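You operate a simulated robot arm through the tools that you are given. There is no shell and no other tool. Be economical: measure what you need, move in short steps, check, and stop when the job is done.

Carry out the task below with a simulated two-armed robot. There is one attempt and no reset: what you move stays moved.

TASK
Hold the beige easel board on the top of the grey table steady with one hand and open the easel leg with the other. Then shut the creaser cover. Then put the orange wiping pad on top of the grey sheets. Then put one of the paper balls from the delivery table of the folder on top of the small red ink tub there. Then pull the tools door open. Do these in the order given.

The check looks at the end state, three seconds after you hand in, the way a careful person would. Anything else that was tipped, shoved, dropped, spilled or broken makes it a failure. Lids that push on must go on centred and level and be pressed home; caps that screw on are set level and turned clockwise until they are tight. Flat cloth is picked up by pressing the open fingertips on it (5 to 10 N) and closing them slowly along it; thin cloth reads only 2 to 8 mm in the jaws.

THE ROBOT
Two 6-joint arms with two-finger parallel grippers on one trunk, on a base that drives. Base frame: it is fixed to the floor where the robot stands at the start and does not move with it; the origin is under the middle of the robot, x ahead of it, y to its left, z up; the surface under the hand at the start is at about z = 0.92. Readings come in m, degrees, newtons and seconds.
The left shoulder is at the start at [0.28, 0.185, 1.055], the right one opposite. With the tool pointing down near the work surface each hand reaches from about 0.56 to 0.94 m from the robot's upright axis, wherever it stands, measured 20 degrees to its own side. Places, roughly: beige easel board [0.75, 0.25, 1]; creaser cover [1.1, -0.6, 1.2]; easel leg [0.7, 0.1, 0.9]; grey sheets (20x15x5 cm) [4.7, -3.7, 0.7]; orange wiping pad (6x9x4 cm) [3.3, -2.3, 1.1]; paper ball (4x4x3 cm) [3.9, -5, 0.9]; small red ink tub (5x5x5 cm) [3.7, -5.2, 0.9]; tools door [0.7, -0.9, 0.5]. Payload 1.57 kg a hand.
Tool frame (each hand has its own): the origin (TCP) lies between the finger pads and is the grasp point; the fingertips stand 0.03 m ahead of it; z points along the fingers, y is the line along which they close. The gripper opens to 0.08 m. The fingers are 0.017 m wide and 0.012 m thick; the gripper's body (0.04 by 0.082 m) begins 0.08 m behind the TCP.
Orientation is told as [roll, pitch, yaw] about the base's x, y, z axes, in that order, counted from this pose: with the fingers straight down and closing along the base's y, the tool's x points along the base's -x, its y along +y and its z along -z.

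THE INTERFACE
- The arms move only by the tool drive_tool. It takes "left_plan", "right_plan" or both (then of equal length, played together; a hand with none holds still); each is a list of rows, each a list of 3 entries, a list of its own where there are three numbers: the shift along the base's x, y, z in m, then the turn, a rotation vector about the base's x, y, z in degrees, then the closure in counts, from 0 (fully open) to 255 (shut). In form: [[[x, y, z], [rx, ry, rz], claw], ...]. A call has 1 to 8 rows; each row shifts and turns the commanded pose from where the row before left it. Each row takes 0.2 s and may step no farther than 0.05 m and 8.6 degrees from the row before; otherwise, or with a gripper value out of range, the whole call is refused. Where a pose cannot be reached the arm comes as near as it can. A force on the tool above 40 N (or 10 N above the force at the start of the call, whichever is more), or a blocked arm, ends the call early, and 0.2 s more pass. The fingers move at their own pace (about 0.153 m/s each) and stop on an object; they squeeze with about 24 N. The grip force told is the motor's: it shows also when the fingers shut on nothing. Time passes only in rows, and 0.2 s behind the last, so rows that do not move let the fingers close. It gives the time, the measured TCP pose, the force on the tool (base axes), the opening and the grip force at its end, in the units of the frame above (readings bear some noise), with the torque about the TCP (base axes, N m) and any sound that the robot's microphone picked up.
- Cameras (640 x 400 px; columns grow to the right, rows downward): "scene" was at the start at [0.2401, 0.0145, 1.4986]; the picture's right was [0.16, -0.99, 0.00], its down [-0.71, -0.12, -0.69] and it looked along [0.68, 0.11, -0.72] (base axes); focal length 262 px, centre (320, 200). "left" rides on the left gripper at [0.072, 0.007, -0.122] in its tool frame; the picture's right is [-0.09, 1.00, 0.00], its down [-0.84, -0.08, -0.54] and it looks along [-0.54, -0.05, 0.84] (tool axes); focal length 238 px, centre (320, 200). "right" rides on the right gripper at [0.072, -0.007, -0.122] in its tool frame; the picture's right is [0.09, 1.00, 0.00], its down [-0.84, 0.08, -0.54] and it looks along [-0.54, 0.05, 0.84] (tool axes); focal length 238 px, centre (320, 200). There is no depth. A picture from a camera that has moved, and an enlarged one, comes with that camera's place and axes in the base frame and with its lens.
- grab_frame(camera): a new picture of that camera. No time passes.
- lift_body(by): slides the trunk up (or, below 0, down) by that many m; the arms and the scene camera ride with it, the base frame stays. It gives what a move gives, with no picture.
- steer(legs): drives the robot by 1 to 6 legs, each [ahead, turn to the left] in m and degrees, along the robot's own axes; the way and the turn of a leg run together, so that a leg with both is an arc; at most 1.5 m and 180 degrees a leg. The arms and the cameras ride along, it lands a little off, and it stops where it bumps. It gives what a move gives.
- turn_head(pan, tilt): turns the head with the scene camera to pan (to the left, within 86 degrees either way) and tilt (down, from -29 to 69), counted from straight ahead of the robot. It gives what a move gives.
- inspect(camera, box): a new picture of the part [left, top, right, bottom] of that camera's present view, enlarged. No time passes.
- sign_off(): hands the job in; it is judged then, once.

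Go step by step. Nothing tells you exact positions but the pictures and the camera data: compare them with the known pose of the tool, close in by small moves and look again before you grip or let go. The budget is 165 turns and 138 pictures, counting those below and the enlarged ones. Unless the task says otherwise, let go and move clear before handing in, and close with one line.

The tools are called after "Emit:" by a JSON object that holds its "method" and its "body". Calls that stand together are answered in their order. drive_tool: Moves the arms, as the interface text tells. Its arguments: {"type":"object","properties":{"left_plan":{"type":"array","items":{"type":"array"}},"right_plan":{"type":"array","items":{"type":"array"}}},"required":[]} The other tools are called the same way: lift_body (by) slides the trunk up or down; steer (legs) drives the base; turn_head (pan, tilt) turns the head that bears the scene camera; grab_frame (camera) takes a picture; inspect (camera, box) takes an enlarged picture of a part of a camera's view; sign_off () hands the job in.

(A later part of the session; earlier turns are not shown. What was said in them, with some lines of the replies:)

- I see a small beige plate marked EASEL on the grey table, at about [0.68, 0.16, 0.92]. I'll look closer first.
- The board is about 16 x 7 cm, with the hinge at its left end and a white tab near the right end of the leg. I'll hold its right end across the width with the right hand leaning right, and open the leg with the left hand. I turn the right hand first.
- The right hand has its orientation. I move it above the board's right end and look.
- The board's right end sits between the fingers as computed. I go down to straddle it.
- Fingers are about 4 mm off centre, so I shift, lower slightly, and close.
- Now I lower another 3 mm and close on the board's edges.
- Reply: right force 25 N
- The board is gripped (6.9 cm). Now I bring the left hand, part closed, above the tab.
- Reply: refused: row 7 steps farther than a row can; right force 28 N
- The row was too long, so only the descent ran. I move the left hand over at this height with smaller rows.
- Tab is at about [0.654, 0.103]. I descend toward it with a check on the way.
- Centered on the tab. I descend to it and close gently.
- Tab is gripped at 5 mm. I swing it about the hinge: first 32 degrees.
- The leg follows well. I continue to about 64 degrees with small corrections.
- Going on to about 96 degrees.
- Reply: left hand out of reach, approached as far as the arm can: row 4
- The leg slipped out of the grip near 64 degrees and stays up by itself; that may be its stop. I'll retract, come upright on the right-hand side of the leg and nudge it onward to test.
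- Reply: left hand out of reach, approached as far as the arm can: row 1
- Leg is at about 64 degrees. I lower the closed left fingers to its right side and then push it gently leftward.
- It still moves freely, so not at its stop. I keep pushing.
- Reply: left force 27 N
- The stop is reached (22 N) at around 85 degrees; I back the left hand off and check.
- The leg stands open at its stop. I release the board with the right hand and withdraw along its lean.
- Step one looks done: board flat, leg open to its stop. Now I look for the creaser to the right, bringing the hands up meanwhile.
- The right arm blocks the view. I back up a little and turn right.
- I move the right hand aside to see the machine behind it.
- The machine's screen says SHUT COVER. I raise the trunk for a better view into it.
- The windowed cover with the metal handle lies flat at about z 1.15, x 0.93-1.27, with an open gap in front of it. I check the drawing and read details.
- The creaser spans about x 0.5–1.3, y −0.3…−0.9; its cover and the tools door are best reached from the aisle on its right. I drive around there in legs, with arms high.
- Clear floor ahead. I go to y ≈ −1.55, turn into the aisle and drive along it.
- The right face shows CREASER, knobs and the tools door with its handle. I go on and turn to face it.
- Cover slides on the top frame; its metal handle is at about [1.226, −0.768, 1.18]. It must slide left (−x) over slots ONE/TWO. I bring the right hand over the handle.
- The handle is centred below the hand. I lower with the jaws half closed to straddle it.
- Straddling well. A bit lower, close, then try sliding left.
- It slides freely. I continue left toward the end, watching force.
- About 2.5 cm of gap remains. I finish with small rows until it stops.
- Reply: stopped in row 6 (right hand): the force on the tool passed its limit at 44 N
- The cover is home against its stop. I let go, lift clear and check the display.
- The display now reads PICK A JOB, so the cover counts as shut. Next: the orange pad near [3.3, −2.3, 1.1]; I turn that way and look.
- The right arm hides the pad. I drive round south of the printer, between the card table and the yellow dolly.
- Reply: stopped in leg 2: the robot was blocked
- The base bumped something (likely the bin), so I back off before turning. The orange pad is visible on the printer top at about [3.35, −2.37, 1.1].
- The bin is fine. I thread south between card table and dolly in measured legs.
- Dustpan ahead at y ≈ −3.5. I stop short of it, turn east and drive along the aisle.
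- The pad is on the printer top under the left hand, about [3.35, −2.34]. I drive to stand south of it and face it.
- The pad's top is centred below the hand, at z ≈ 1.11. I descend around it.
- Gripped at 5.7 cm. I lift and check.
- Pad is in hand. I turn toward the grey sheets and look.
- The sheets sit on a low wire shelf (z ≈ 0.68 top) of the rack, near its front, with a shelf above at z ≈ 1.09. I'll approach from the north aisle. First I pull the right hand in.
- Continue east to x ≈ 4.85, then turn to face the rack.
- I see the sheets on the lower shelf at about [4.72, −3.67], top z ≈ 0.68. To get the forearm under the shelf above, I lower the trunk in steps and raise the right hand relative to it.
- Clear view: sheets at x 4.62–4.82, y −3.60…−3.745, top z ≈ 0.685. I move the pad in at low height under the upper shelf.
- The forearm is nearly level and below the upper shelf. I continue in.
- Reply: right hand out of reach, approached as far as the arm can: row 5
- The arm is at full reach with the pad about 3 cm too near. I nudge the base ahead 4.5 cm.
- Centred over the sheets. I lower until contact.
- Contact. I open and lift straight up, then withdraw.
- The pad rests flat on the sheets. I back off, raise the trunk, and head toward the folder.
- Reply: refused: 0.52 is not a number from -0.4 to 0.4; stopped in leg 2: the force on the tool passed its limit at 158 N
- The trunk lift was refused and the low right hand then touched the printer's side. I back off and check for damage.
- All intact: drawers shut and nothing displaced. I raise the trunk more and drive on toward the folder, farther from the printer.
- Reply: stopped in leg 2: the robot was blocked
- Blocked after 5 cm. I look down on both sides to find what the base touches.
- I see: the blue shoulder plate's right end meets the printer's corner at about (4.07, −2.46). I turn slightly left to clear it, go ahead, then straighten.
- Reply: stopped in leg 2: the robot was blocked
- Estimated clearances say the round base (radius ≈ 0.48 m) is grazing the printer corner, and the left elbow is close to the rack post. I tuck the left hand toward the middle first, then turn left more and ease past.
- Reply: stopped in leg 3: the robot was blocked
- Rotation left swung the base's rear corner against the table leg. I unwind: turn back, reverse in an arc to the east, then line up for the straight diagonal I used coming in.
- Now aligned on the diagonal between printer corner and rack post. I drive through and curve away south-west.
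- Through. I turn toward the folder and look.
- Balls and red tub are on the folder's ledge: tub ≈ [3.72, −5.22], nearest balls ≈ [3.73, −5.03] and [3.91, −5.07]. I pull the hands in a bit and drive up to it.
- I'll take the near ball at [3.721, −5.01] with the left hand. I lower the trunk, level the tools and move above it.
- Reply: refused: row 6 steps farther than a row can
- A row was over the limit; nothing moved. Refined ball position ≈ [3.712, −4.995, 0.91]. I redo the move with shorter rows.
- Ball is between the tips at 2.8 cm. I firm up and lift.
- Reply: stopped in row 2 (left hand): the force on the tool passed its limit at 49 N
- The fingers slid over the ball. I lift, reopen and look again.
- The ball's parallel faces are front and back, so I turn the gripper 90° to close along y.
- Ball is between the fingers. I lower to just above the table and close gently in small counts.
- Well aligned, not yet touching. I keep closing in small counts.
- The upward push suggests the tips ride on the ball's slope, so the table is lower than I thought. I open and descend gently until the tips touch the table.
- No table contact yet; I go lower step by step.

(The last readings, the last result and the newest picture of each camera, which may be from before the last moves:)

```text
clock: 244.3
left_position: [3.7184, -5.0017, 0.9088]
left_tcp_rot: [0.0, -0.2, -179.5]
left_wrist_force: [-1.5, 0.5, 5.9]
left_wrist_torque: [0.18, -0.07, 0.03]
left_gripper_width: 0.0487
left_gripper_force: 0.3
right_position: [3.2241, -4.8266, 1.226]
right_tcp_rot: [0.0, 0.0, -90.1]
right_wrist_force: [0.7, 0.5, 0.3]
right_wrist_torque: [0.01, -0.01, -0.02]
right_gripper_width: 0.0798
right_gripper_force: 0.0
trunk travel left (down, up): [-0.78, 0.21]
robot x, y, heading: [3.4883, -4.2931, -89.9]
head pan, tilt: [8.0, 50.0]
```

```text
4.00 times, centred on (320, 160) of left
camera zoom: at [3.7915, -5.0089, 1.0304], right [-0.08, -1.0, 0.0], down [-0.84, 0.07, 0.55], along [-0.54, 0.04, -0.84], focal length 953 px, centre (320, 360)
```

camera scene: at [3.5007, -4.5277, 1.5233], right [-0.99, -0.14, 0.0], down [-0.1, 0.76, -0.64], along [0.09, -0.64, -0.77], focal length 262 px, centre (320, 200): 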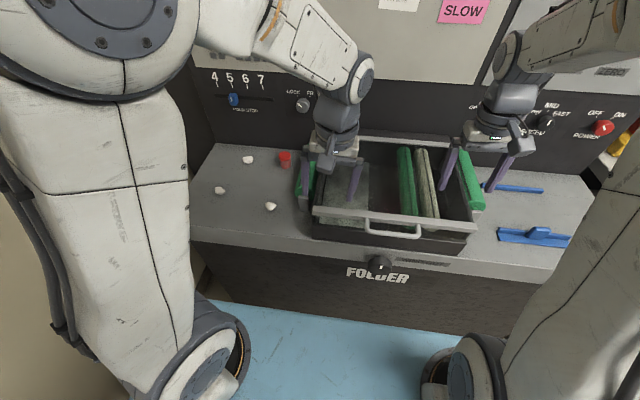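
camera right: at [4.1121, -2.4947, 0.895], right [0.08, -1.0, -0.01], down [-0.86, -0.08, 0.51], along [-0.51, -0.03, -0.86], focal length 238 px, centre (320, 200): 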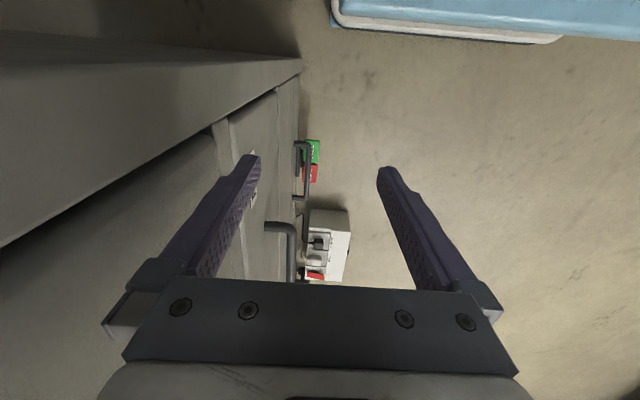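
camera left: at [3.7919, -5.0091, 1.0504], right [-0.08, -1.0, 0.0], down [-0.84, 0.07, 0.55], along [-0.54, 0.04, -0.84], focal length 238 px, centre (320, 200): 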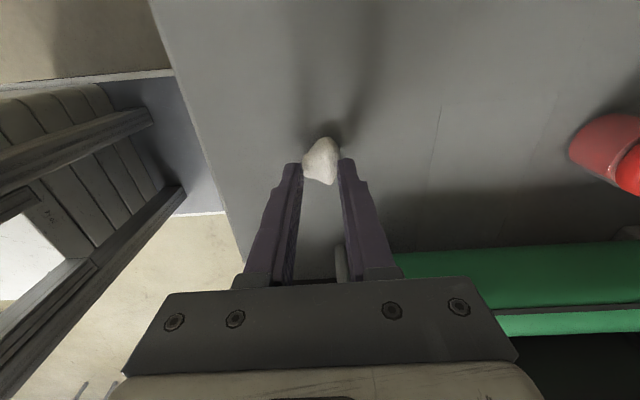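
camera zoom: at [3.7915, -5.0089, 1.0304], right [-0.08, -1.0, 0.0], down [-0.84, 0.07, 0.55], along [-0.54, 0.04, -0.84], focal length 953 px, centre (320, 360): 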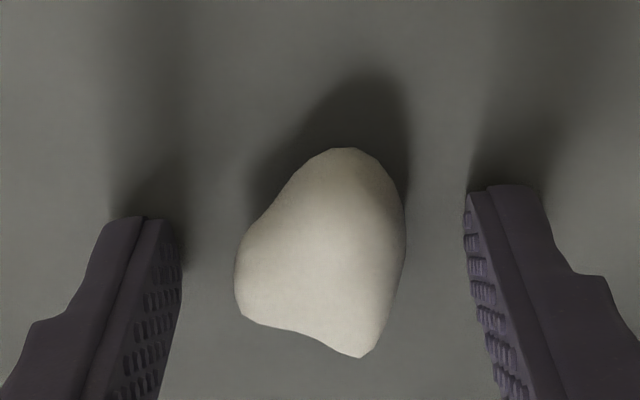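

Table is at z ≈ 0.879. I raise 2 mm, shift 6 mm toward −x to centre, and close gently.

Emit:
{"method": "drive_tool", "body": {"left_plan": [[[-0.006, 0, 0.003], [0, 0, 0], 100], [[0, 0, 0], [0, 0, 0], 130], [[0, 0, 0], [0, 0, 0], 150], [[0, 0, 0], [0, 0, 0], 165], [[0, 0, 0], [0, 0, 0], 175], [[0, 0, 0], [0, 0, 0], 182]]}}

Emit:
{"method": "inspect", "body": {"camera": "left", "box": [240, 110, 400, 210]}}

```text
clock: 245.7
left_position: [3.713, -5.0028, 0.9107]
left_tcp_rot: [0.1, -0.2, -179.3]
left_wrist_force: [-0.2, -0.1, 0.2]
left_wrist_torque: [0.02, -0.02, 0.0]
left_gripper_width: 0.0269
left_gripper_force: 24.3
right_position: [3.2247, -4.8264, 1.225]
right_tcp_rot: [0.0, 0.0, -90.1]
right_wrist_force: [0.4, 0.3, -1.4]
right_wrist_torque: [0.03, -0.04, 0.02]
right_gripper_width: 0.0798
right_gripper_force: 0.2
trunk travel left (down, up): [-0.78, 0.21]
robot x, y, heading: [3.4882, -4.294, -90.3]
head pan, tilt: [8.0, 50.0]
```

```text
4.00 times, centred on (320, 160) of left
camera zoom: at [3.7854, -5.009, 1.0323], right [-0.08, -1.0, 0.0], down [-0.84, 0.07, 0.55], along [-0.54, 0.04, -0.84], focal length 953 px, centre (320, 360)
```

zoom: 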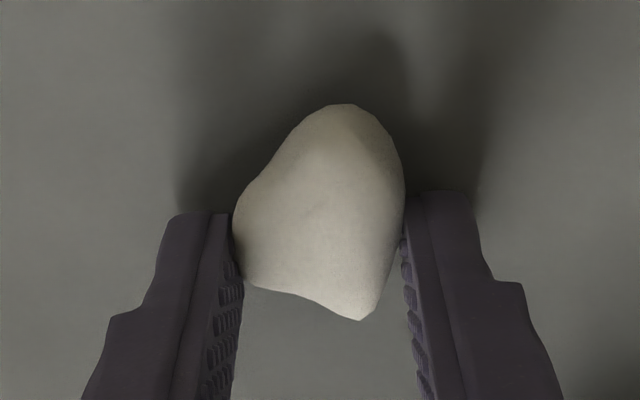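

A firm grip at 2.7 cm with no side force. I lift.

Emit:
{"method": "drive_tool", "body": {"left_plan": [[[0, 0, 0.01], [0, 0, 0], 182], [[0, 0, 0.03], [0, 0, 0], 182], [[0, 0, 0.04], [0, 0, 0], 182], [[0, 0, 0.03], [0, 0, 0], 182]]}}

Emit:
{"method": "grab_frame", "body": {"camera": "left"}}

Emit:
{"method": "inspect", "body": {"camera": "scene", "box": [220, 120, 340, 220]}}

```text
clock: 246.7
left_position: [3.713, -5.0011, 1.0221]
left_tcp_rot: [0.0, -0.3, -179.5]
left_wrist_force: [0.2, -0.3, 0.2]
left_wrist_torque: [-0.02, 0.0, -0.02]
left_gripper_width: 0.0266
left_gripper_force: 23.9
right_position: [3.2244, -4.8266, 1.2247]
right_tcp_rot: [-0.1, 0.0, -90.1]
right_wrist_force: [-1.1, -0.3, -0.3]
right_wrist_torque: [0.03, 0.0, 0.02]
right_gripper_width: 0.0798
right_gripper_force: 0.1
trunk travel left (down, up): [-0.78, 0.21]
robot x, y, heading: [3.4918, -4.2931, -90.2]
head pan, tilt: [8.0, 50.0]
```

```text
25 pictures are left
camera left: at [3.7858, -5.0081, 1.1437], right [-0.08, -1.0, 0.0], down [-0.84, 0.07, 0.55], along [-0.54, 0.04, -0.84], focal length 238 px, centre (320, 200)
```

left: 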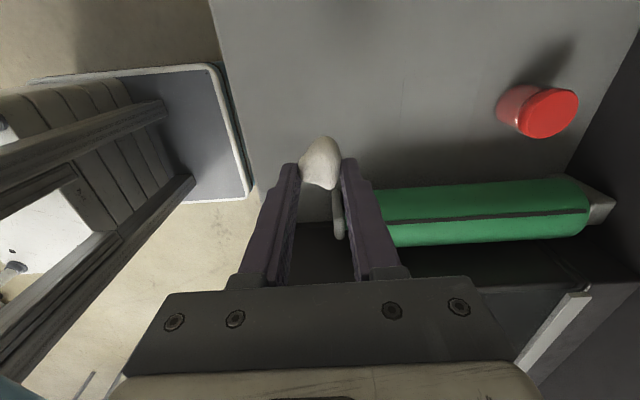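

```text
4.00 times, centred on (280, 170) of scene
camera zoom: at [3.5008, -4.5279, 1.5232], right [-0.99, -0.14, 0.0], down [-0.1, 0.76, -0.64], along [0.09, -0.64, -0.77], focal length 1049 px, centre (480, 320)
```

zoom: 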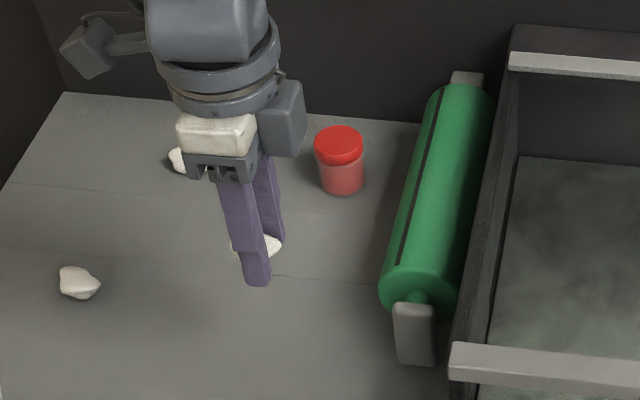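

Ball held. Tub centre ≈ [3.714, −5.201], lid top ≈ 0.929. I carry the ball over it.

Emit:
{"method": "drive_tool", "body": {"left_plan": [[[0, -0.04, 0], [0, 0, 0], 182], [[0, -0.04, 0], [0, 0, 0], 182], [[0, -0.04, 0], [0, 0, 0], 182], [[0.0, -0.04, 0], [0, 0, 0], 182], [[0.001, -0.04, 0], [0, 0, 0], 182]]}}

Emit:
{"method": "grab_frame", "body": {"camera": "left"}}

Emit:
{"method": "inspect", "body": {"camera": "scene", "box": [240, 90, 340, 180]}}

```text
clock: 247.9
left_position: [3.7144, -5.189, 1.0222]
left_tcp_rot: [-0.2, -0.2, -179.5]
left_wrist_force: [0.7, 0.6, 0.2]
left_wrist_torque: [-0.06, -0.02, 0.0]
left_gripper_width: 0.0267
left_gripper_force: 23.9
left hand out of reach, approached as far as the arm can: row 5
right_position: [3.2245, -4.8254, 1.227]
right_tcp_rot: [0.1, 0.0, -90.2]
right_wrist_force: [-0.8, 1.0, -0.4]
right_wrist_torque: [-0.08, -0.01, 0.0]
right_gripper_width: 0.08
right_gripper_force: 0.1
trunk travel left (down, up): [-0.78, 0.21]
robot x, y, heading: [3.4901, -4.2957, -90.4]
head pan, tilt: [8.0, 50.0]
```

```text
23 pictures are left
camera left: at [3.7865, -5.1968, 1.1418], right [-0.08, -1.0, 0.0], down [-0.84, 0.07, 0.55], along [-0.54, 0.05, -0.84], focal length 238 px, centre (320, 200)
```

left: 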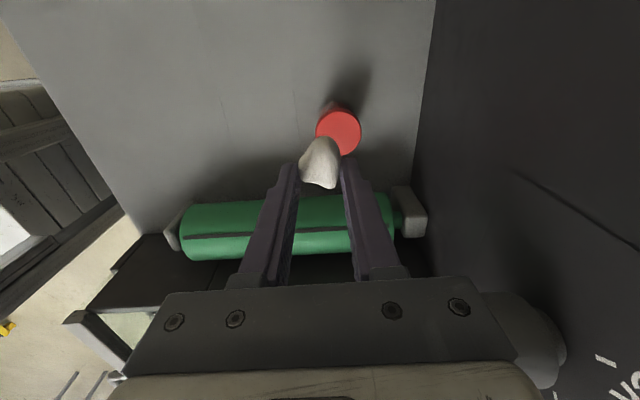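

```text
4.44 times, centred on (290, 135) of scene
camera zoom: at [3.5004, -4.5261, 1.5237], right [-0.99, -0.14, 0.0], down [-0.1, 0.76, -0.64], along [0.09, -0.64, -0.77], focal length 1165 px, centre (453, 489)
```

zoom: 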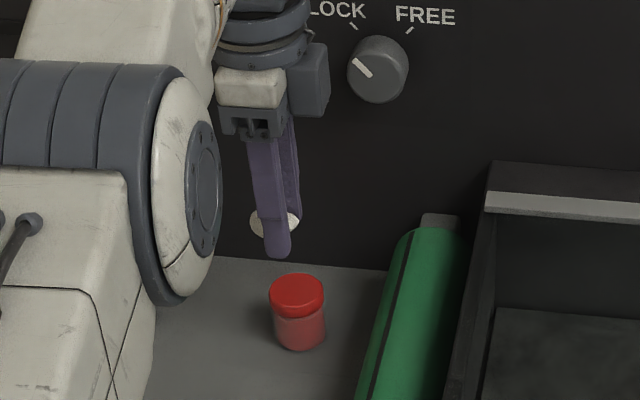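

I need 1.4 cm more; lower wrist gives more reach, so I lower first and then extend.

Emit:
{"method": "drive_tool", "body": {"left_plan": [[[0, 0, -0.02], [0, 0, 0], 182], [[0, -0.007, -0.01], [0, 0, 0], 182], [[0, -0.007, 0], [0, 0, 0], 182]]}}

Emit:
{"method": "grab_frame", "body": {"camera": "left"}}

Emit:
{"method": "inspect", "body": {"camera": "scene", "box": [240, 90, 340, 180]}}

```text
clock: 248.7
left_position: [3.7123, -5.1945, 0.9895]
left_tcp_rot: [0.1, -0.2, -179.4]
left_wrist_force: [0.1, 0.5, -0.9]
left_wrist_torque: [-0.02, -0.01, 0.03]
left_gripper_width: 0.0264
left_gripper_force: 23.5
left hand out of reach, approached as far as the arm can: row 2, 3
right_position: [3.2238, -4.8271, 1.2243]
right_tcp_rot: [0.0, 0.0, -90.2]
right_wrist_force: [-0.5, -0.3, -0.1]
right_wrist_torque: [-0.01, 0.0, 0.02]
right_gripper_width: 0.0801
right_gripper_force: 0.0
trunk travel left (down, up): [-0.78, 0.21]
robot x, y, heading: [3.4921, -4.2897, -90.0]
head pan, tilt: [8.0, 50.0]
```

```text
21 pictures are left
camera left: at [3.785, -5.2014, 1.1108], right [-0.08, -1.0, 0.0], down [-0.84, 0.07, 0.55], along [-0.54, 0.04, -0.84], focal length 238 px, centre (320, 200)
```

left: 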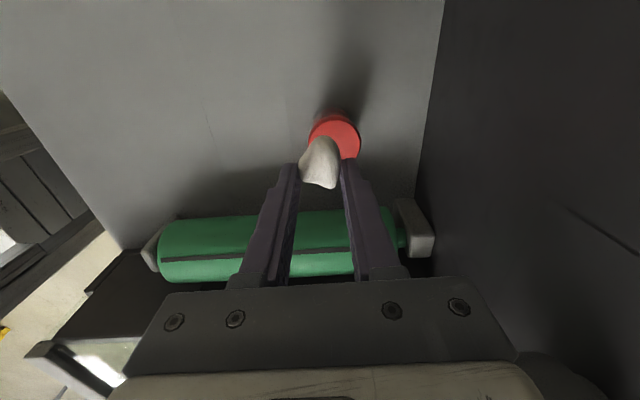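

```text
4.44 times, centred on (290, 135) of scene
camera zoom: at [3.5008, -4.5278, 1.5232], right [-0.99, -0.14, 0.0], down [-0.1, 0.76, -0.64], along [0.09, -0.64, -0.77], focal length 1165 px, centre (453, 489)
```

zoom: 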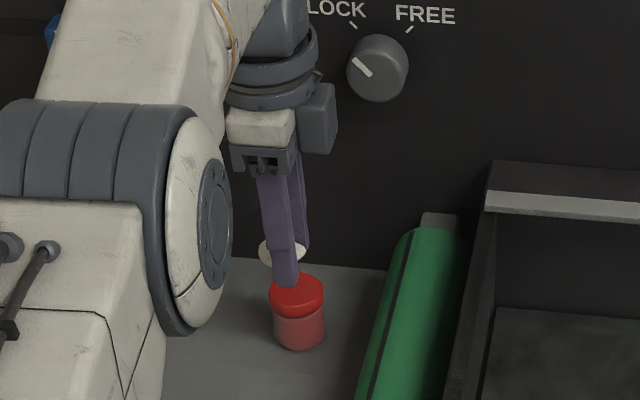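

I nudge the base 1.2 cm ahead for the remaining reach.

Emit:
{"method": "steer", "body": {"legs": [[0.013, 0]]}}

Emit:
{"method": "grab_frame", "body": {"camera": "left"}}

```text
clock: 249.5
left_position: [3.7124, -5.2075, 0.9908]
left_tcp_rot: [0.1, -0.2, -179.4]
left_wrist_force: [0.0, 0.4, 0.1]
left_wrist_torque: [-0.01, -0.01, -0.02]
left_gripper_width: 0.0274
left_gripper_force: 23.8
right_position: [3.2243, -4.8391, 1.2255]
right_tcp_rot: [0.0, -0.1, -90.0]
right_wrist_force: [0.0, 0.8, -0.5]
right_wrist_torque: [0.0, 0.02, 0.01]
right_gripper_width: 0.0802
right_gripper_force: 0.0
trunk travel left (down, up): [-0.78, 0.21]
robot x, y, heading: [3.4906, -4.306, -90.3]
head pan, tilt: [8.0, 50.0]
```

```text
19 pictures are left
camera left: at [3.7851, -5.2142, 1.1111], right [-0.08, -1.0, 0.0], down [-0.84, 0.07, 0.55], along [-0.54, 0.04, -0.84], focal length 238 px, centre (320, 200)
```

left: 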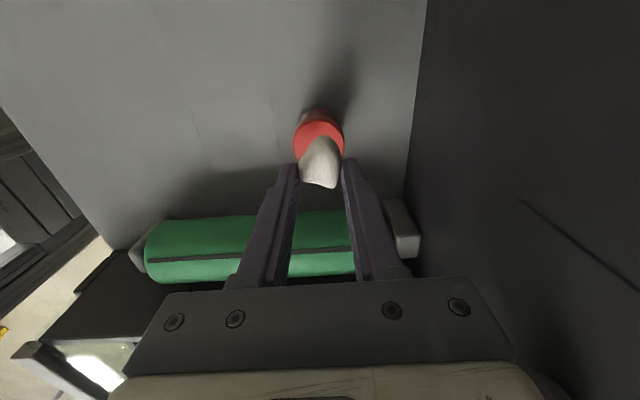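

Centred in y; I shift 4 mm in x and lower until the ball touches the lid.

Emit:
{"method": "drive_tool", "body": {"left_plan": [[[0.004, 0, -0.012], [0, 0, 0], 182], [[0, 0, -0.01], [0, 0, 0], 182], [[0, 0, -0.004], [0, 0, 0], 182]]}}

Emit:
{"method": "inspect", "body": {"camera": "left", "box": [240, 90, 400, 210]}}

Emit:
{"method": "inspect", "body": {"camera": "scene", "box": [260, 120, 340, 180]}}

```text
clock: 250.3
left_position: [3.7155, -5.2072, 0.9652]
left_tcp_rot: [-0.1, -0.2, -179.5]
left_wrist_force: [0.4, 0.7, -0.3]
left_wrist_torque: [-0.02, -0.03, -0.04]
left_gripper_width: 0.0278
left_gripper_force: 24.1
right_position: [3.2253, -4.8391, 1.225]
right_tcp_rot: [0.0, 0.0, -90.1]
right_wrist_force: [0.4, -0.3, -0.6]
right_wrist_torque: [0.02, 0.01, -0.03]
right_gripper_width: 0.0801
right_gripper_force: 0.0
trunk travel left (down, up): [-0.78, 0.21]
robot x, y, heading: [3.4906, -4.3054, -90.4]
head pan, tilt: [8.0, 50.0]
```

```text
3.33 times, centred on (320, 150) of left
camera zoom: at [3.7889, -5.2146, 1.0847], right [-0.08, -1.0, 0.0], down [-0.84, 0.07, 0.55], along [-0.54, 0.04, -0.84], focal length 794 px, centre (320, 367)
```

zoom: 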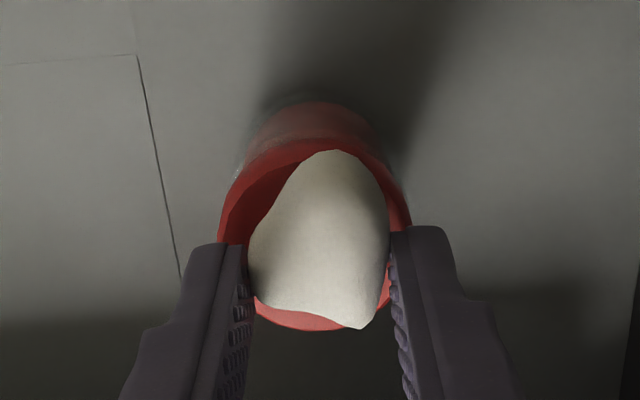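

```text
6.67 times, centred on (300, 150) of scene
camera zoom: at [3.5007, -4.5409, 1.5232], right [-0.99, -0.14, 0.0], down [-0.1, 0.76, -0.64], along [0.09, -0.64, -0.77], focal length 1748 px, centre (453, 533)
```

zoom: 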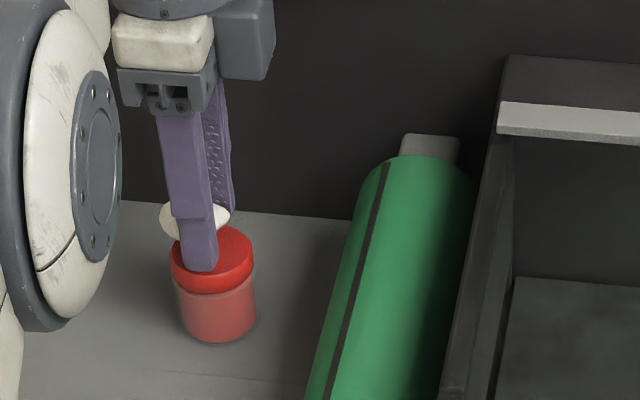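

Emit:
{"method": "drive_tool", "body": {"left_plan": [[[-0.004, 0, -0.002], [0, 0, 0], 182], [[0, 0, -0.002], [0, 0, 0], 182], [[0, 0, -0.001], [0, 0, 0], 182]]}}

```text
clock: 251.1
left_position: [3.7126, -5.2075, 0.9613]
left_tcp_rot: [0.2, -0.3, -179.4]
left_wrist_force: [-0.5, 0.8, 4.5]
left_wrist_torque: [-0.01, 0.0, 0.0]
left_gripper_width: 0.0276
left_gripper_force: 24.4
right_position: [3.2237, -4.8394, 1.2256]
right_tcp_rot: [0.0, 0.0, -90.0]
right_wrist_force: [-0.1, -0.6, -0.5]
right_wrist_torque: [0.04, 0.02, 0.01]
right_gripper_width: 0.0801
right_gripper_force: 0.2
trunk travel left (down, up): [-0.78, 0.21]
robot x, y, heading: [3.492, -4.3068, -90.1]
head pan, tilt: [8.0, 50.0]
```

Contact (4.5 N). I open gently, then rise straight up.

Emit:
{"method": "drive_tool", "body": {"left_plan": [[[0, 0, 0.001], [0, 0, 0], 172], [[0, 0, 0], [0, 0, 0], 162], [[0, 0, 0], [0, 0, 0], 140], [[0, 0, 0], [0, 0, 0], 100], [[0, 0, 0.01], [0, 0, 0], 90], [[0, 0, 0.03], [0, 0, 0], 90], [[0, 0, 0.04], [0, 0, 0], 90], [[0, 0.01, 0.04], [0, 0, 0], 90]]}}

Emit:
{"method": "inspect", "body": {"camera": "scene", "box": [230, 110, 350, 200]}}

```text
clock: 252.9
left_position: [3.7132, -5.1929, 1.0809]
left_tcp_rot: [0.0, -0.2, -179.3]
left_wrist_force: [-0.8, 0.2, -0.6]
left_wrist_torque: [-0.01, -0.01, -0.03]
left_gripper_width: 0.0517
left_gripper_force: 0.0
left hand out of reach, approached as far as the arm can: row 7
right_position: [3.223, -4.8408, 1.2255]
right_tcp_rot: [0.0, -0.1, -90.1]
right_wrist_force: [-0.3, -0.7, 0.2]
right_wrist_torque: [0.01, 0.01, 0.0]
right_gripper_width: 0.0797
right_gripper_force: 0.1
trunk travel left (down, up): [-0.78, 0.21]
robot x, y, heading: [3.4893, -4.3066, -90.2]
head pan, tilt: [8.0, 50.0]
```

```text
4.44 times, centred on (290, 155) of scene
camera zoom: at [3.5007, -4.5408, 1.5232], right [-0.99, -0.14, 0.0], down [-0.1, 0.76, -0.64], along [0.09, -0.64, -0.77], focal length 1165 px, centre (453, 400)
```

zoom: 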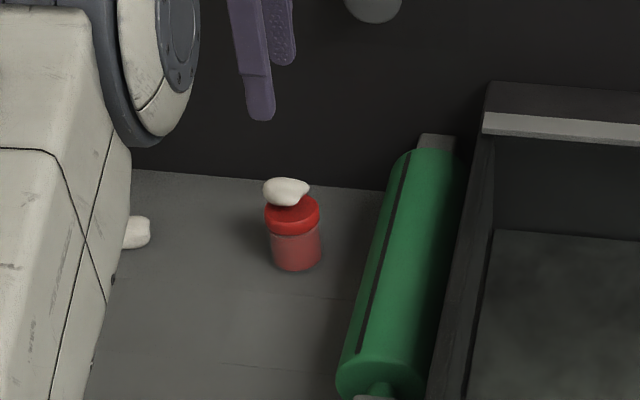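

The ball rests on the red tub. Last is the tools door on the creaser; I retract the left hand, raise the trunk and drive back in checked legs.

Emit:
{"method": "drive_tool", "body": {"left_plan": [[[0, 0.03, 0.03], [0, 0, 0], 90], [[0.011, 0.043, 0.01], [0, 0, 8.5], 90], [[0.011, 0.043, 0.01], [0, 0, 8.5], 90], [[0.011, 0.043, 0.01], [0, 0, 8.5], 90], [[0.011, 0.043, 0.01], [0, 0, 8.5], 90], [[0.011, 0.043, 0.01], [0, 0, 8.5], 90], [[0.011, 0.04, 0.01], [0, 0, 8.5], 90], [[0.011, 0.02, 0.01], [0, 0, 8.5], 90]]}}

Emit:
{"method": "lift_body", "body": {"by": 0.2}}

Emit:
{"method": "steer", "body": {"legs": [[-0.55, 0], [0, -126], [1.32, 0], [0, 36], [0.9, 0]]}}

```text
clock: 254.7
left_position: [3.7884, -4.8866, 1.1799]
left_tcp_rot: [0.0, -0.2, -119.9]
left_wrist_force: [0.0, -0.1, 0.7]
left_wrist_torque: [0.01, 0.01, 0.02]
left_gripper_width: 0.0518
left_gripper_force: 0.2
right_position: [3.2241, -4.8398, 1.2258]
right_tcp_rot: [0.0, 0.0, -90.2]
right_wrist_force: [0.9, -0.2, 0.2]
right_wrist_torque: [0.02, 0.02, 0.01]
right_gripper_width: 0.0801
right_gripper_force: 0.1
trunk travel left (down, up): [-0.78, 0.21]
robot x, y, heading: [3.4898, -4.3074, -90.2]
head pan, tilt: [8.0, 50.0]
```

```text
clock: 256.9
left_position: [3.7883, -4.8874, 1.3795]
left_tcp_rot: [0.2, -0.2, -120.0]
left_wrist_force: [-0.4, 0.1, -0.2]
left_wrist_torque: [0.01, 0.01, -0.01]
left_gripper_width: 0.0517
left_gripper_force: 0.2
right_position: [3.2247, -4.8402, 1.4246]
right_tcp_rot: [0.0, 0.0, -90.0]
right_wrist_force: [0.3, 1.2, 1.1]
right_wrist_torque: [-0.02, -0.02, 0.0]
right_gripper_width: 0.0799
right_gripper_force: 0.1
trunk travel left (down, up): [-0.98, 0.01]
robot x, y, heading: [3.4876, -4.3053, -90.2]
head pan, tilt: [8.0, 50.0]
```

```text
clock: 277.4
left_position: [0.9569, -3.2994, 1.3789]
left_tcp_rot: [0.1, -0.2, 150.6]
left_wrist_force: [0.2, -0.5, -0.2]
left_wrist_torque: [-0.02, -0.02, 0.03]
left_gripper_width: 0.0518
left_gripper_force: 0.0
right_position: [1.0011, -2.7349, 1.4263]
right_tcp_rot: [-0.1, -0.1, -179.7]
right_wrist_force: [0.2, -0.4, -0.7]
right_wrist_torque: [0.02, 0.0, 0.03]
right_gripper_width: 0.0802
right_gripper_force: 0.1
trunk travel left (down, up): [-0.98, 0.01]
robot x, y, heading: [1.5365, -2.9986, -179.8]
head pan, tilt: [8.0, 50.0]
```

I shift slightly north first (to stay clear of the dustpan), then turn up the gap.

Emit:
{"method": "steer", "body": {"legs": [[0, 10], [-0.4, 0], [0, -12], [0.44, 0], [0, -88], [1.0, 0]]}}

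```text
clock: 292.1
left_position: [1.1805, -1.3445, 1.379]
left_tcp_rot: [0.1, -0.2, 60.3]
left_wrist_force: [0.4, -1.1, 0.5]
left_wrist_torque: [0.01, 0.02, 0.01]
left_gripper_width: 0.0517
left_gripper_force: 0.1
right_position: [1.7457, -1.3893, 1.4256]
right_tcp_rot: [0.0, 0.0, 90.1]
right_wrist_force: [0.0, -0.1, 0.1]
right_wrist_torque: [-0.02, 0.01, 0.0]
right_gripper_width: 0.0801
right_gripper_force: 0.0
trunk travel left (down, up): [-0.98, 0.01]
robot x, y, heading: [1.4809, -1.9233, 90.2]
head pan, tilt: [8.0, 50.0]
```

Emit:
{"method": "steer", "body": {"legs": [[0, 53], [0.53, 0], [0, -53.3]]}}

Emit:
{"method": "lift_body", "body": {"by": -0.35}}

Emit:
{"method": "turn_head", "body": {"pan": 20, "tilt": 55}}

Emit:
{"method": "grab_frame", "body": {"camera": "scene"}}

```text
clock: 300.0
left_position: [0.7492, -1.0262, 1.3797]
left_tcp_rot: [0.2, -0.2, 60.5]
left_wrist_force: [-0.1, -0.8, -0.4]
left_wrist_torque: [0.03, -0.03, -0.02]
left_gripper_width: 0.0517
left_gripper_force: 0.1
right_position: [1.3144, -1.0693, 1.4247]
right_tcp_rot: [0.1, -0.2, 90.4]
right_wrist_force: [-0.6, 0.8, 0.8]
right_wrist_torque: [0.0, -0.02, 0.04]
right_gripper_width: 0.0799
right_gripper_force: 0.0
trunk travel left (down, up): [-0.98, 0.01]
robot x, y, heading: [1.0521, -1.6083, 90.2]
head pan, tilt: [8.0, 50.0]
```

```text
clock: 303.4
left_position: [0.7491, -1.0272, 1.0293]
left_tcp_rot: [0.1, -0.3, 60.5]
left_wrist_force: [0.1, -0.9, 0.6]
left_wrist_torque: [-0.01, -0.01, -0.03]
left_gripper_width: 0.052
left_gripper_force: 0.1
right_position: [1.3139, -1.0709, 1.0755]
right_tcp_rot: [-0.1, 0.1, 90.3]
right_wrist_force: [-0.2, -0.4, -1.4]
right_wrist_torque: [0.0, 0.0, 0.0]
right_gripper_width: 0.0799
right_gripper_force: 0.1
trunk travel left (down, up): [-0.63, 0.36]
robot x, y, heading: [1.0521, -1.6054, 90.2]
head pan, tilt: [8.0, 50.0]
```

```text
clock: 304.2
left_position: [0.7496, -1.0265, 1.03]
left_tcp_rot: [0.0, -0.1, 60.4]
left_wrist_force: [-0.1, -0.8, 0.2]
left_wrist_torque: [-0.02, 0.03, 0.02]
left_gripper_width: 0.0519
left_gripper_force: 0.1
right_position: [1.3148, -1.07, 1.0751]
right_tcp_rot: [0.0, 0.0, 90.4]
right_wrist_force: [-0.3, -0.4, 0.3]
right_wrist_torque: [0.02, 0.0, -0.02]
right_gripper_width: 0.08
right_gripper_force: 0.0
trunk travel left (down, up): [-0.63, 0.36]
robot x, y, heading: [1.0511, -1.6015, 90.3]
head pan, tilt: [20.0, 55.0]
```

```text
15 pictures are left
camera scene: at [1.0274, -1.3765, 1.3667], right [0.94, 0.34, 0.0], down [0.28, -0.77, -0.57], along [-0.2, 0.54, -0.82], focal length 262 px, centre (320, 200)
```

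scene: 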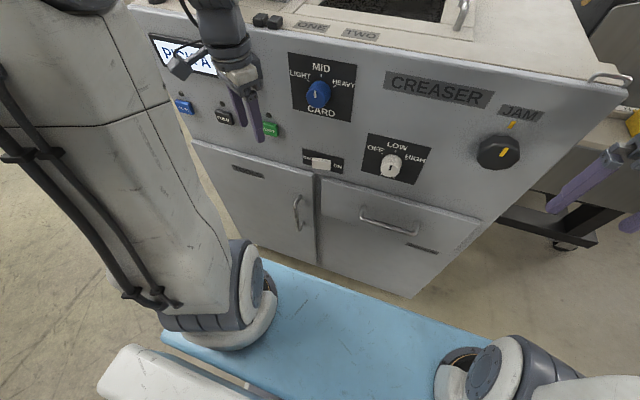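

The TOOLS handle is a vertical bar at about [0.767, −0.91, 0.53]. I back up 12 cm, lower the trunk, and point the left hand forward-down with jaws closing along x.

Emit:
{"method": "steer", "body": {"legs": [[-0.12, 0]]}}

Emit:
{"method": "lift_body", "body": {"by": -0.25}}

Emit:
{"method": "drive_tool", "body": {"left_plan": [[[0, 0, 0], [0, 0, 7.4], 80], [[0, 0, 0], [0, 0, 7.4], 80], [[0, 0, 0], [0, 0, 7.4], 80], [[0, 0, 0], [0, 0, 7.4], 80], [[0.003, 0.01, 0.0], [8.4, 0, 0], 80], [[0.003, 0.01, 0.0], [8.4, 0, 0], 80], [[0.003, 0.01, 0.0], [8.4, 0, 0], 80], [[0.003, 0.01, 0.0], [8.4, 0, 0], 80]]}}

Emit:
{"method": "grab_frame", "body": {"camera": "left"}}

```text
clock: 305.4
left_position: [0.7507, -1.1483, 1.0295]
left_tcp_rot: [0.2, -0.2, 60.4]
left_wrist_force: [-0.1, -0.6, -0.4]
left_wrist_torque: [0.01, -0.01, -0.02]
left_gripper_width: 0.0518
left_gripper_force: 0.0
right_position: [1.3145, -1.1925, 1.0753]
right_tcp_rot: [0.0, 0.0, 90.3]
right_wrist_force: [-0.6, -0.3, 1.0]
right_wrist_torque: [0.01, -0.02, 0.0]
right_gripper_width: 0.0801
right_gripper_force: 0.1
trunk travel left (down, up): [-0.63, 0.36]
robot x, y, heading: [1.0537, -1.7311, 90.2]
head pan, tilt: [20.0, 55.0]
```

```text
clock: 308.0
left_position: [0.7506, -1.1484, 0.78]
left_tcp_rot: [0.0, -0.2, 60.3]
left_wrist_force: [0.5, 0.1, 0.4]
left_wrist_torque: [0.0, 0.02, -0.02]
left_gripper_width: 0.052
left_gripper_force: 0.0
right_position: [1.3147, -1.1926, 0.8252]
right_tcp_rot: [0.0, 0.0, 90.3]
right_wrist_force: [-0.1, 0.6, 0.1]
right_wrist_torque: [-0.02, -0.04, -0.05]
right_gripper_width: 0.0798
right_gripper_force: 0.0
trunk travel left (down, up): [-0.38, 0.61]
robot x, y, heading: [1.0525, -1.7272, 90.0]
head pan, tilt: [20.0, 55.0]
```

```text
clock: 309.8
left_position: [0.7617, -1.1084, 0.7798]
left_tcp_rot: [0.1, -33.9, 90.1]
left_wrist_force: [0.6, -0.4, 0.1]
left_wrist_torque: [0.02, -0.02, 0.0]
left_gripper_width: 0.0547
left_gripper_force: 0.0
right_position: [1.3152, -1.1921, 0.8263]
right_tcp_rot: [0.0, 0.0, 90.3]
right_wrist_force: [-0.8, -0.6, 0.6]
right_wrist_torque: [0.0, 0.01, 0.02]
right_gripper_width: 0.0798
right_gripper_force: 0.1
trunk travel left (down, up): [-0.38, 0.61]
robot x, y, heading: [1.0534, -1.7279, 90.1]
head pan, tilt: [20.0, 55.0]
```

```text
14 pictures are left
camera left: at [0.7558, -1.2379, 0.8398], right [-1.0, 0.07, 0.05], down [0.08, 0.39, 0.92], along [0.05, 0.92, -0.4], focal length 238 px, centre (320, 200)
```

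left: 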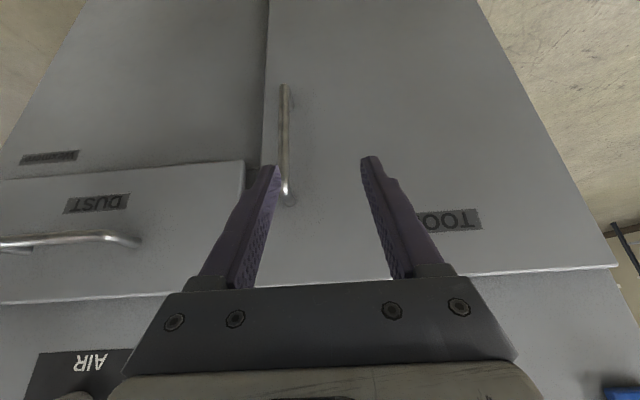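

The bar is really at about [0.811, −0.989], z 0.55–0.72. I tilt further and approach.

Emit:
{"method": "drive_tool", "body": {"left_plan": [[[0.016, 0.0, -0.03], [8.4, 0, 0], 80], [[0.016, 0.01, -0.03], [8.4, 0, 0], 80], [[0.017, 0.02, -0.03], [0, 0, 0], 80], [[0, 0.03, -0.03], [0, 0, 0], 80]]}}

Emit:
{"method": "grab_frame", "body": {"camera": "left"}}

```text
clock: 310.8
left_position: [0.7973, -1.016, 0.6793]
left_tcp_rot: [0.1, -50.6, 90.0]
left_wrist_force: [0.5, 0.3, 0.5]
left_wrist_torque: [0.03, 0.02, 0.0]
left_gripper_width: 0.0547
left_gripper_force: 0.0
left hand out of reach, approached as far as the arm can: row 2, 3
right_position: [1.3145, -1.194, 0.8252]
right_tcp_rot: [-0.1, 0.0, 90.2]
right_wrist_force: [0.2, 0.1, -0.2]
right_wrist_torque: [0.0, -0.04, 0.01]
right_gripper_width: 0.0799
right_gripper_force: 0.1
trunk travel left (down, up): [-0.38, 0.61]
robot x, y, heading: [1.0519, -1.7265, 90.2]
head pan, tilt: [20.0, 55.0]
```

```text
13 pictures are left
camera left: at [0.7916, -1.1576, 0.7], right [-1.0, 0.06, 0.07], down [0.08, 0.11, 0.99], along [0.05, 0.99, -0.12], focal length 238 px, centre (320, 200)
```

left: 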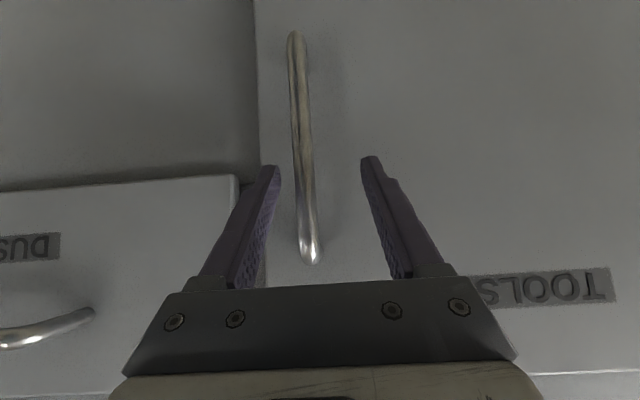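

Bar is at [0.812, −0.985]. I move onto it.

Emit:
{"method": "drive_tool", "body": {"left_plan": [[[0.015, 0.0, -0.01], [0, 0, 0], 80], [[0, 0.015, -0.012], [0, 0, 0], 80], [[0, 0.016, -0.01], [0, 0, 0], 80]]}}

Emit:
{"method": "grab_frame", "body": {"camera": "left"}}

```text
clock: 311.6
left_position: [0.8046, -0.9858, 0.6537]
left_tcp_rot: [-0.6, -50.5, 90.5]
left_wrist_force: [-0.1, -9.1, 4.0]
left_wrist_torque: [-0.02, -0.07, -0.27]
left_gripper_width: 0.0548
left_gripper_force: 0.1
left hand out of reach, approached as far as the arm can: row 1
right_position: [1.3151, -1.1943, 0.8244]
right_tcp_rot: [0.0, 0.0, 90.3]
right_wrist_force: [0.1, -0.5, -0.2]
right_wrist_torque: [-0.02, 0.04, -0.03]
right_gripper_width: 0.0802
right_gripper_force: 0.2
trunk travel left (down, up): [-0.38, 0.61]
robot x, y, heading: [1.0553, -1.7295, 90.4]
head pan, tilt: [20.0, 55.0]
```

```text
12 pictures are left
camera left: at [0.7979, -1.1269, 0.6749], right [-1.0, 0.06, 0.06], down [0.07, 0.12, 0.99], along [0.05, 0.99, -0.12], focal length 238 px, centre (320, 200)
```

left: 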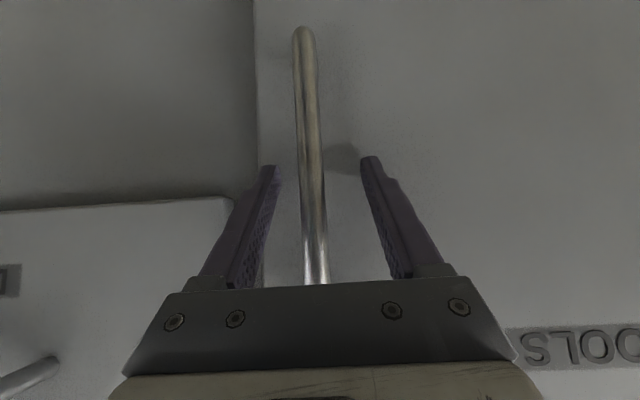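

The bar is between the fingers and the tips touch the door. I back off slightly and close.

Emit:
{"method": "drive_tool", "body": {"left_plan": [[[0.002, -0.006, 0.0], [0, 0, 0], 120], [[0, 0, 0], [0, 0, 0], 180], [[0, 0, 0], [0, 0, 0], 230], [[0, 0, 0], [0, 0, 0], 240]]}}

```text
clock: 312.6
left_position: [0.8052, -0.9861, 0.654]
left_tcp_rot: [-0.7, -50.3, 90.2]
left_wrist_force: [8.8, -13.7, 1.3]
left_wrist_torque: [-0.11, 0.27, 0.35]
left_gripper_width: 0.0199
left_gripper_force: 9.0
left hand out of reach, approached as far as the arm can: row 1
right_position: [1.3158, -1.1919, 0.8253]
right_tcp_rot: [0.0, 0.1, 90.2]
right_wrist_force: [0.6, -0.3, 0.8]
right_wrist_torque: [0.0, -0.01, 0.05]
right_gripper_width: 0.0803
right_gripper_force: 0.1
trunk travel left (down, up): [-0.38, 0.61]
robot x, y, heading: [1.0524, -1.7261, 90.1]
head pan, tilt: [20.0, 55.0]
```

Gripped. I pull the handle back along its arc (hinge near x ≈ 0.455), 20 degrees first.

Emit:
{"method": "drive_tool", "body": {"left_plan": [[[-0.003, -0.02, 0], [0, 0, -3], 255], [[-0.004, -0.03, 0], [0, 0, -5], 255], [[-0.008, -0.03, 0], [0, 0, -5], 255], [[-0.01, -0.03, 0], [0, 0, -5], 255]]}}

Emit:
{"method": "grab_frame", "body": {"camera": "scene"}}

```text
clock: 313.1
left_position: [0.8043, -1.0134, 0.6535]
left_tcp_rot: [0.1, -50.7, 84.7]
left_wrist_force: [3.5, -0.8, 3.6]
left_wrist_torque: [-0.92, 0.05, 0.11]
left_gripper_width: 0.0137
left_gripper_force: 30.4
right_position: [1.316, -1.1924, 0.8252]
right_tcp_rot: [0.0, 0.0, 90.2]
right_wrist_force: [0.2, 0.1, 1.0]
right_wrist_torque: [0.01, 0.0, 0.01]
right_gripper_width: 0.0798
right_gripper_force: 0.1
trunk travel left (down, up): [-0.38, 0.61]
robot x, y, heading: [1.0518, -1.7229, 90.2]
head pan, tilt: [20.0, 55.0]
stopped in row 2 (left hand): the force on the tool passed its limit at 42 N (the readings are from after the stop); the commanded pose is now the measured one
```

```text
11 pictures are left
camera scene: at [1.029, -1.4986, 1.1169], right [0.94, 0.34, 0.0], down [0.28, -0.77, -0.57], along [-0.2, 0.54, -0.82], focal length 262 px, centre (320, 200)
```

scene: 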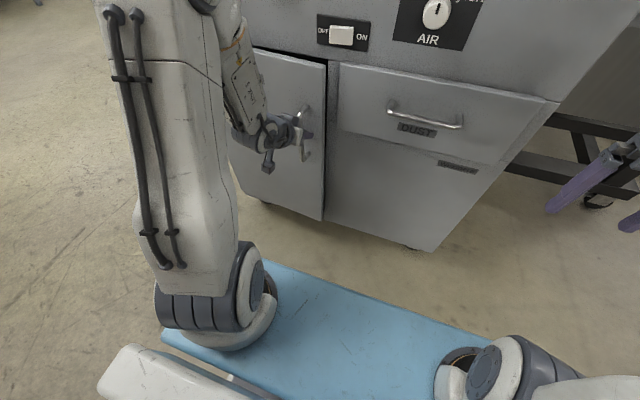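

The catch released and the door is ajar. I continue the arc.

Emit:
{"method": "drive_tool", "body": {"left_plan": [[[-0.003, -0.02, 0], [0, 0, -3], 255], [[-0.005, -0.025, 0], [0, 0, -4], 255], [[-0.006, -0.025, 0], [0, 0, -4], 255], [[-0.009, -0.025, 0], [0, 0, -4.5], 255]]}}

```text
clock: 314.0
left_position: [0.7857, -1.0788, 0.6542]
left_tcp_rot: [-0.4, -50.6, 72.0]
left_wrist_force: [5.6, -2.0, 9.3]
left_wrist_torque: [-0.74, 0.58, 0.29]
left_gripper_width: 0.0137
left_gripper_force: 30.1
left hand out of reach, approached as far as the arm can: row 2, 3, 4
right_position: [1.3156, -1.1933, 0.8255]
right_tcp_rot: [0.0, -0.1, 90.0]
right_wrist_force: [-0.4, -0.2, 0.1]
right_wrist_torque: [0.0, -0.01, -0.01]
right_gripper_width: 0.08
right_gripper_force: 0.1
trunk travel left (down, up): [-0.38, 0.61]
robot x, y, heading: [1.0523, -1.7272, 89.8]
head pan, tilt: [20.0, 55.0]
stopped in row 4 (left hand): the force on the tool passed its limit at 42 N (the readings are from after the stop); the commanded pose is now the measured one
```

The arm is at its inner limit with the door about 15° open. I use the base: back slightly with a small left turn, keeping grip.

Emit:
{"method": "steer", "body": {"legs": [[-0.07, 4]]}}

Emit:
{"method": "grab_frame", "body": {"camera": "scene"}}

```text
clock: 315.1
left_position: [0.7356, -1.1634, 0.6539]
left_tcp_rot: [0.3, -50.7, 76.7]
left_wrist_force: [-1.7, 2.0, -7.5]
left_wrist_torque: [0.84, -0.21, -0.04]
left_gripper_width: 0.0139
left_gripper_force: 30.7
right_position: [1.2796, -1.244, 0.8251]
right_tcp_rot: [0.0, -0.1, 94.2]
right_wrist_force: [-1.1, 0.6, 0.1]
right_wrist_torque: [-0.01, -0.02, -0.01]
right_gripper_width: 0.0801
right_gripper_force: 0.0
trunk travel left (down, up): [-0.38, 0.61]
robot x, y, heading: [1.0552, -1.7983, 93.8]
head pan, tilt: [20.0, 55.0]
stopped in leg 1: the force on the tool passed its limit at 46 N (the readings are from after the stop); the commanded pose is now the measured one
```

```text
10 pictures are left
camera scene: at [1.015, -1.5681, 1.1166], right [0.91, 0.4, 0.0], down [0.33, -0.75, -0.57], along [-0.23, 0.52, -0.82], focal length 262 px, centre (320, 200)
```

scene: 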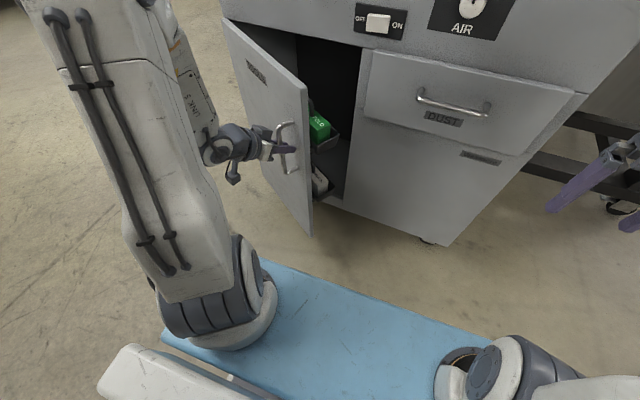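

About 35° open now. I continue with the arm to the left and back.

Emit:
{"method": "drive_tool", "body": {"left_plan": [[[-0.016, -0.018, 0], [0, 0, -4], 255], [[-0.017, -0.017, 0], [0, 0, -4], 255], [[-0.018, -0.016, 0], [0, 0, -4], 255], [[-0.019, -0.015, 0], [0, 0, -4], 255]]}}

```text
clock: 316.1
left_position: [0.6676, -1.2311, 0.653]
left_tcp_rot: [-0.1, -50.5, 60.8]
left_wrist_force: [12.0, -16.8, -12.2]
left_wrist_torque: [0.23, 0.45, 0.22]
left_gripper_width: 0.0138
left_gripper_force: 30.3
right_position: [1.2814, -1.2433, 0.8254]
right_tcp_rot: [0.0, 0.0, 94.2]
right_wrist_force: [0.1, -0.6, -0.2]
right_wrist_torque: [-0.02, 0.02, 0.01]
right_gripper_width: 0.0801
right_gripper_force: 0.0
trunk travel left (down, up): [-0.38, 0.61]
robot x, y, heading: [1.0553, -1.7916, 93.7]
head pan, tilt: [20.0, 55.0]
```

Now ≈47°. A few more rows.

Emit:
{"method": "drive_tool", "body": {"left_plan": [[[-0.016, -0.021, 0], [0, 0, -4.5], 255], [[-0.021, -0.018, 0], [0, 0, -4.5], 255], [[-0.022, -0.016, 0], [0, 0, -4.5], 255], [[-0.023, -0.013, 0], [0, 0, -4.5], 255]]}}

Emit:
{"method": "grab_frame", "body": {"camera": "scene"}}

```text
clock: 316.7
left_position: [0.6291, -1.2571, 0.6563]
left_tcp_rot: [1.4, -50.6, 53.2]
left_wrist_force: [-4.5, 7.7, -12.0]
left_wrist_torque: [-0.82, -0.37, 0.02]
left_gripper_width: 0.0141
left_gripper_force: 30.2
right_position: [1.2806, -1.2432, 0.8257]
right_tcp_rot: [0.0, 0.2, 94.1]
right_wrist_force: [0.3, -0.4, -0.1]
right_wrist_torque: [-0.02, -0.02, 0.02]
right_gripper_width: 0.0801
right_gripper_force: 0.1
trunk travel left (down, up): [-0.38, 0.61]
robot x, y, heading: [1.0586, -1.7935, 93.9]
head pan, tilt: [20.0, 55.0]
stopped in row 2 (left hand): the force on the tool passed its limit at 49 N (the readings are from after the stop); the commanded pose is now the measured one
```

```text
9 pictures are left
camera scene: at [1.0149, -1.5672, 1.1167], right [0.91, 0.4, 0.0], down [0.33, -0.75, -0.57], along [-0.23, 0.52, -0.82], focal length 262 px, centre (320, 200)
```

scene: 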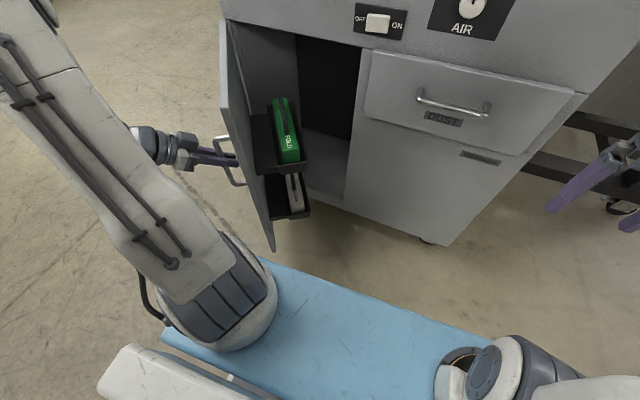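

About 55–60° open. I continue along the corrected tangent.

Emit:
{"method": "drive_tool", "body": {"left_plan": [[[-0.02, -0.012, 0], [0, 0, -4], 255], [[-0.021, -0.01, 0], [0, 0, -4], 255], [[-0.022, -0.009, 0], [0, 0, -4], 255], [[-0.022, -0.007, 0], [0, 0, -4], 255], [[-0.022, -0.006, 0], [0, 0, -4], 255]]}}

```text
clock: 318.0
left_position: [0.5236, -1.2968, 0.6577]
left_tcp_rot: [2.1, -50.7, 33.3]
left_wrist_force: [-2.3, 7.7, -7.1]
left_wrist_torque: [-0.57, -0.61, 0.02]
left_gripper_width: 0.0142
left_gripper_force: 30.4
right_position: [1.2806, -1.243, 0.8261]
right_tcp_rot: [0.0, 0.1, 94.0]
right_wrist_force: [0.1, 0.2, 0.2]
right_wrist_torque: [-0.01, 0.0, 0.0]
right_gripper_width: 0.08
right_gripper_force: 0.0
trunk travel left (down, up): [-0.38, 0.61]
robot x, y, heading: [1.053, -1.7921, 94.1]
head pan, tilt: [20.0, 55.0]
stopped in row 5 (left hand): the force on the tool passed its limit at 43 N (the readings are from after the stop); the commanded pose is now the measured one
```

The door is about 73° open. I release the handle and back the hand straight out.

Emit:
{"method": "drive_tool", "body": {"left_plan": [[[0, 0, 0], [0, 0, 0], 120], [[0, 0, 0], [0, 0, 0], 60], [[-0.015, -0.01, 0.013], [0, 0, 0], 60], [[-0.025, -0.016, 0.022], [0, 0, 0], 60], [[-0.025, -0.016, 0.022], [0, 0, 0], 60], [[-0.02, -0.02, 0.03], [0, 0, 0], 60]]}}

Emit:
{"method": "turn_head", "body": {"pan": 35, "tilt": 45}}

Emit:
{"method": "grab_frame", "body": {"camera": "scene"}}

```text
clock: 319.4
left_position: [0.4374, -1.3613, 0.7442]
left_tcp_rot: [2.2, -50.8, 33.1]
left_wrist_force: [0.9, 0.1, 0.1]
left_wrist_torque: [-0.01, 0.01, 0.02]
left_gripper_width: 0.0612
left_gripper_force: 0.1
right_position: [1.2808, -1.2446, 0.8246]
right_tcp_rot: [0.0, -0.1, 94.0]
right_wrist_force: [0.4, 0.3, -1.5]
right_wrist_torque: [-0.03, -0.02, 0.02]
right_gripper_width: 0.08
right_gripper_force: 0.1
trunk travel left (down, up): [-0.38, 0.61]
robot x, y, heading: [1.0556, -1.795, 93.6]
head pan, tilt: [20.0, 55.0]
```

```text
clock: 320.2
left_position: [0.4382, -1.3592, 0.745]
left_tcp_rot: [2.3, -50.8, 33.0]
left_wrist_force: [-0.2, -0.4, -0.5]
left_wrist_torque: [-0.02, 0.01, 0.0]
left_gripper_width: 0.061
left_gripper_force: 0.1
right_position: [1.2813, -1.2431, 0.8258]
right_tcp_rot: [-0.1, 0.0, 94.2]
right_wrist_force: [-0.2, 0.3, 0.3]
right_wrist_torque: [0.03, 0.0, -0.01]
right_gripper_width: 0.0799
right_gripper_force: 0.0
trunk travel left (down, up): [-0.38, 0.61]
robot x, y, heading: [1.0558, -1.7943, 93.7]
head pan, tilt: [35.0, 45.0]
```

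```text
8 pictures are left
camera scene: at [0.9935, -1.5703, 1.1301], right [0.78, 0.63, 0.0], down [0.44, -0.55, -0.71], along [-0.44, 0.55, -0.71], focal length 262 px, centre (320, 200)
```

scene: 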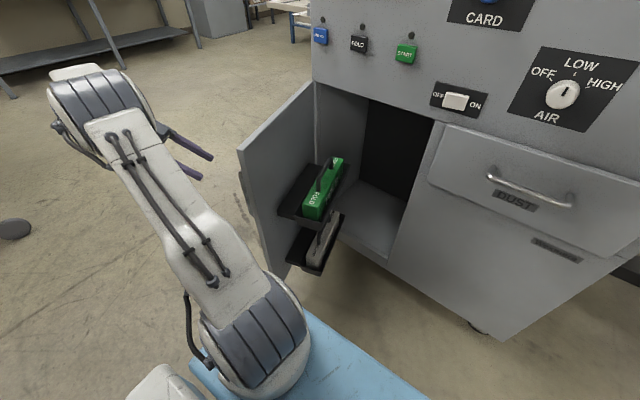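

The tools door stands wide open at about 73°, the tools in its racks are undisturbed, and both hands are clear. I hand in.

Emit:
{"method": "sign_off", "body": {}}

```text
The job is handed in.
```

All five steps were done in order and handed in: the easel leg is open, the creaser cover is shut, the pad is on the grey sheets, the ball is on the red tub, and the tools door is open about 73°. The right hand and the base bumped the printer on the way to the folder, and the base also stopped against the waste bin and probably a wooden-table leg; I saw no damage to the printer or bin but didn't recheck the table, and the board slid about 1.5 cm as I pushed the leg to its stop.
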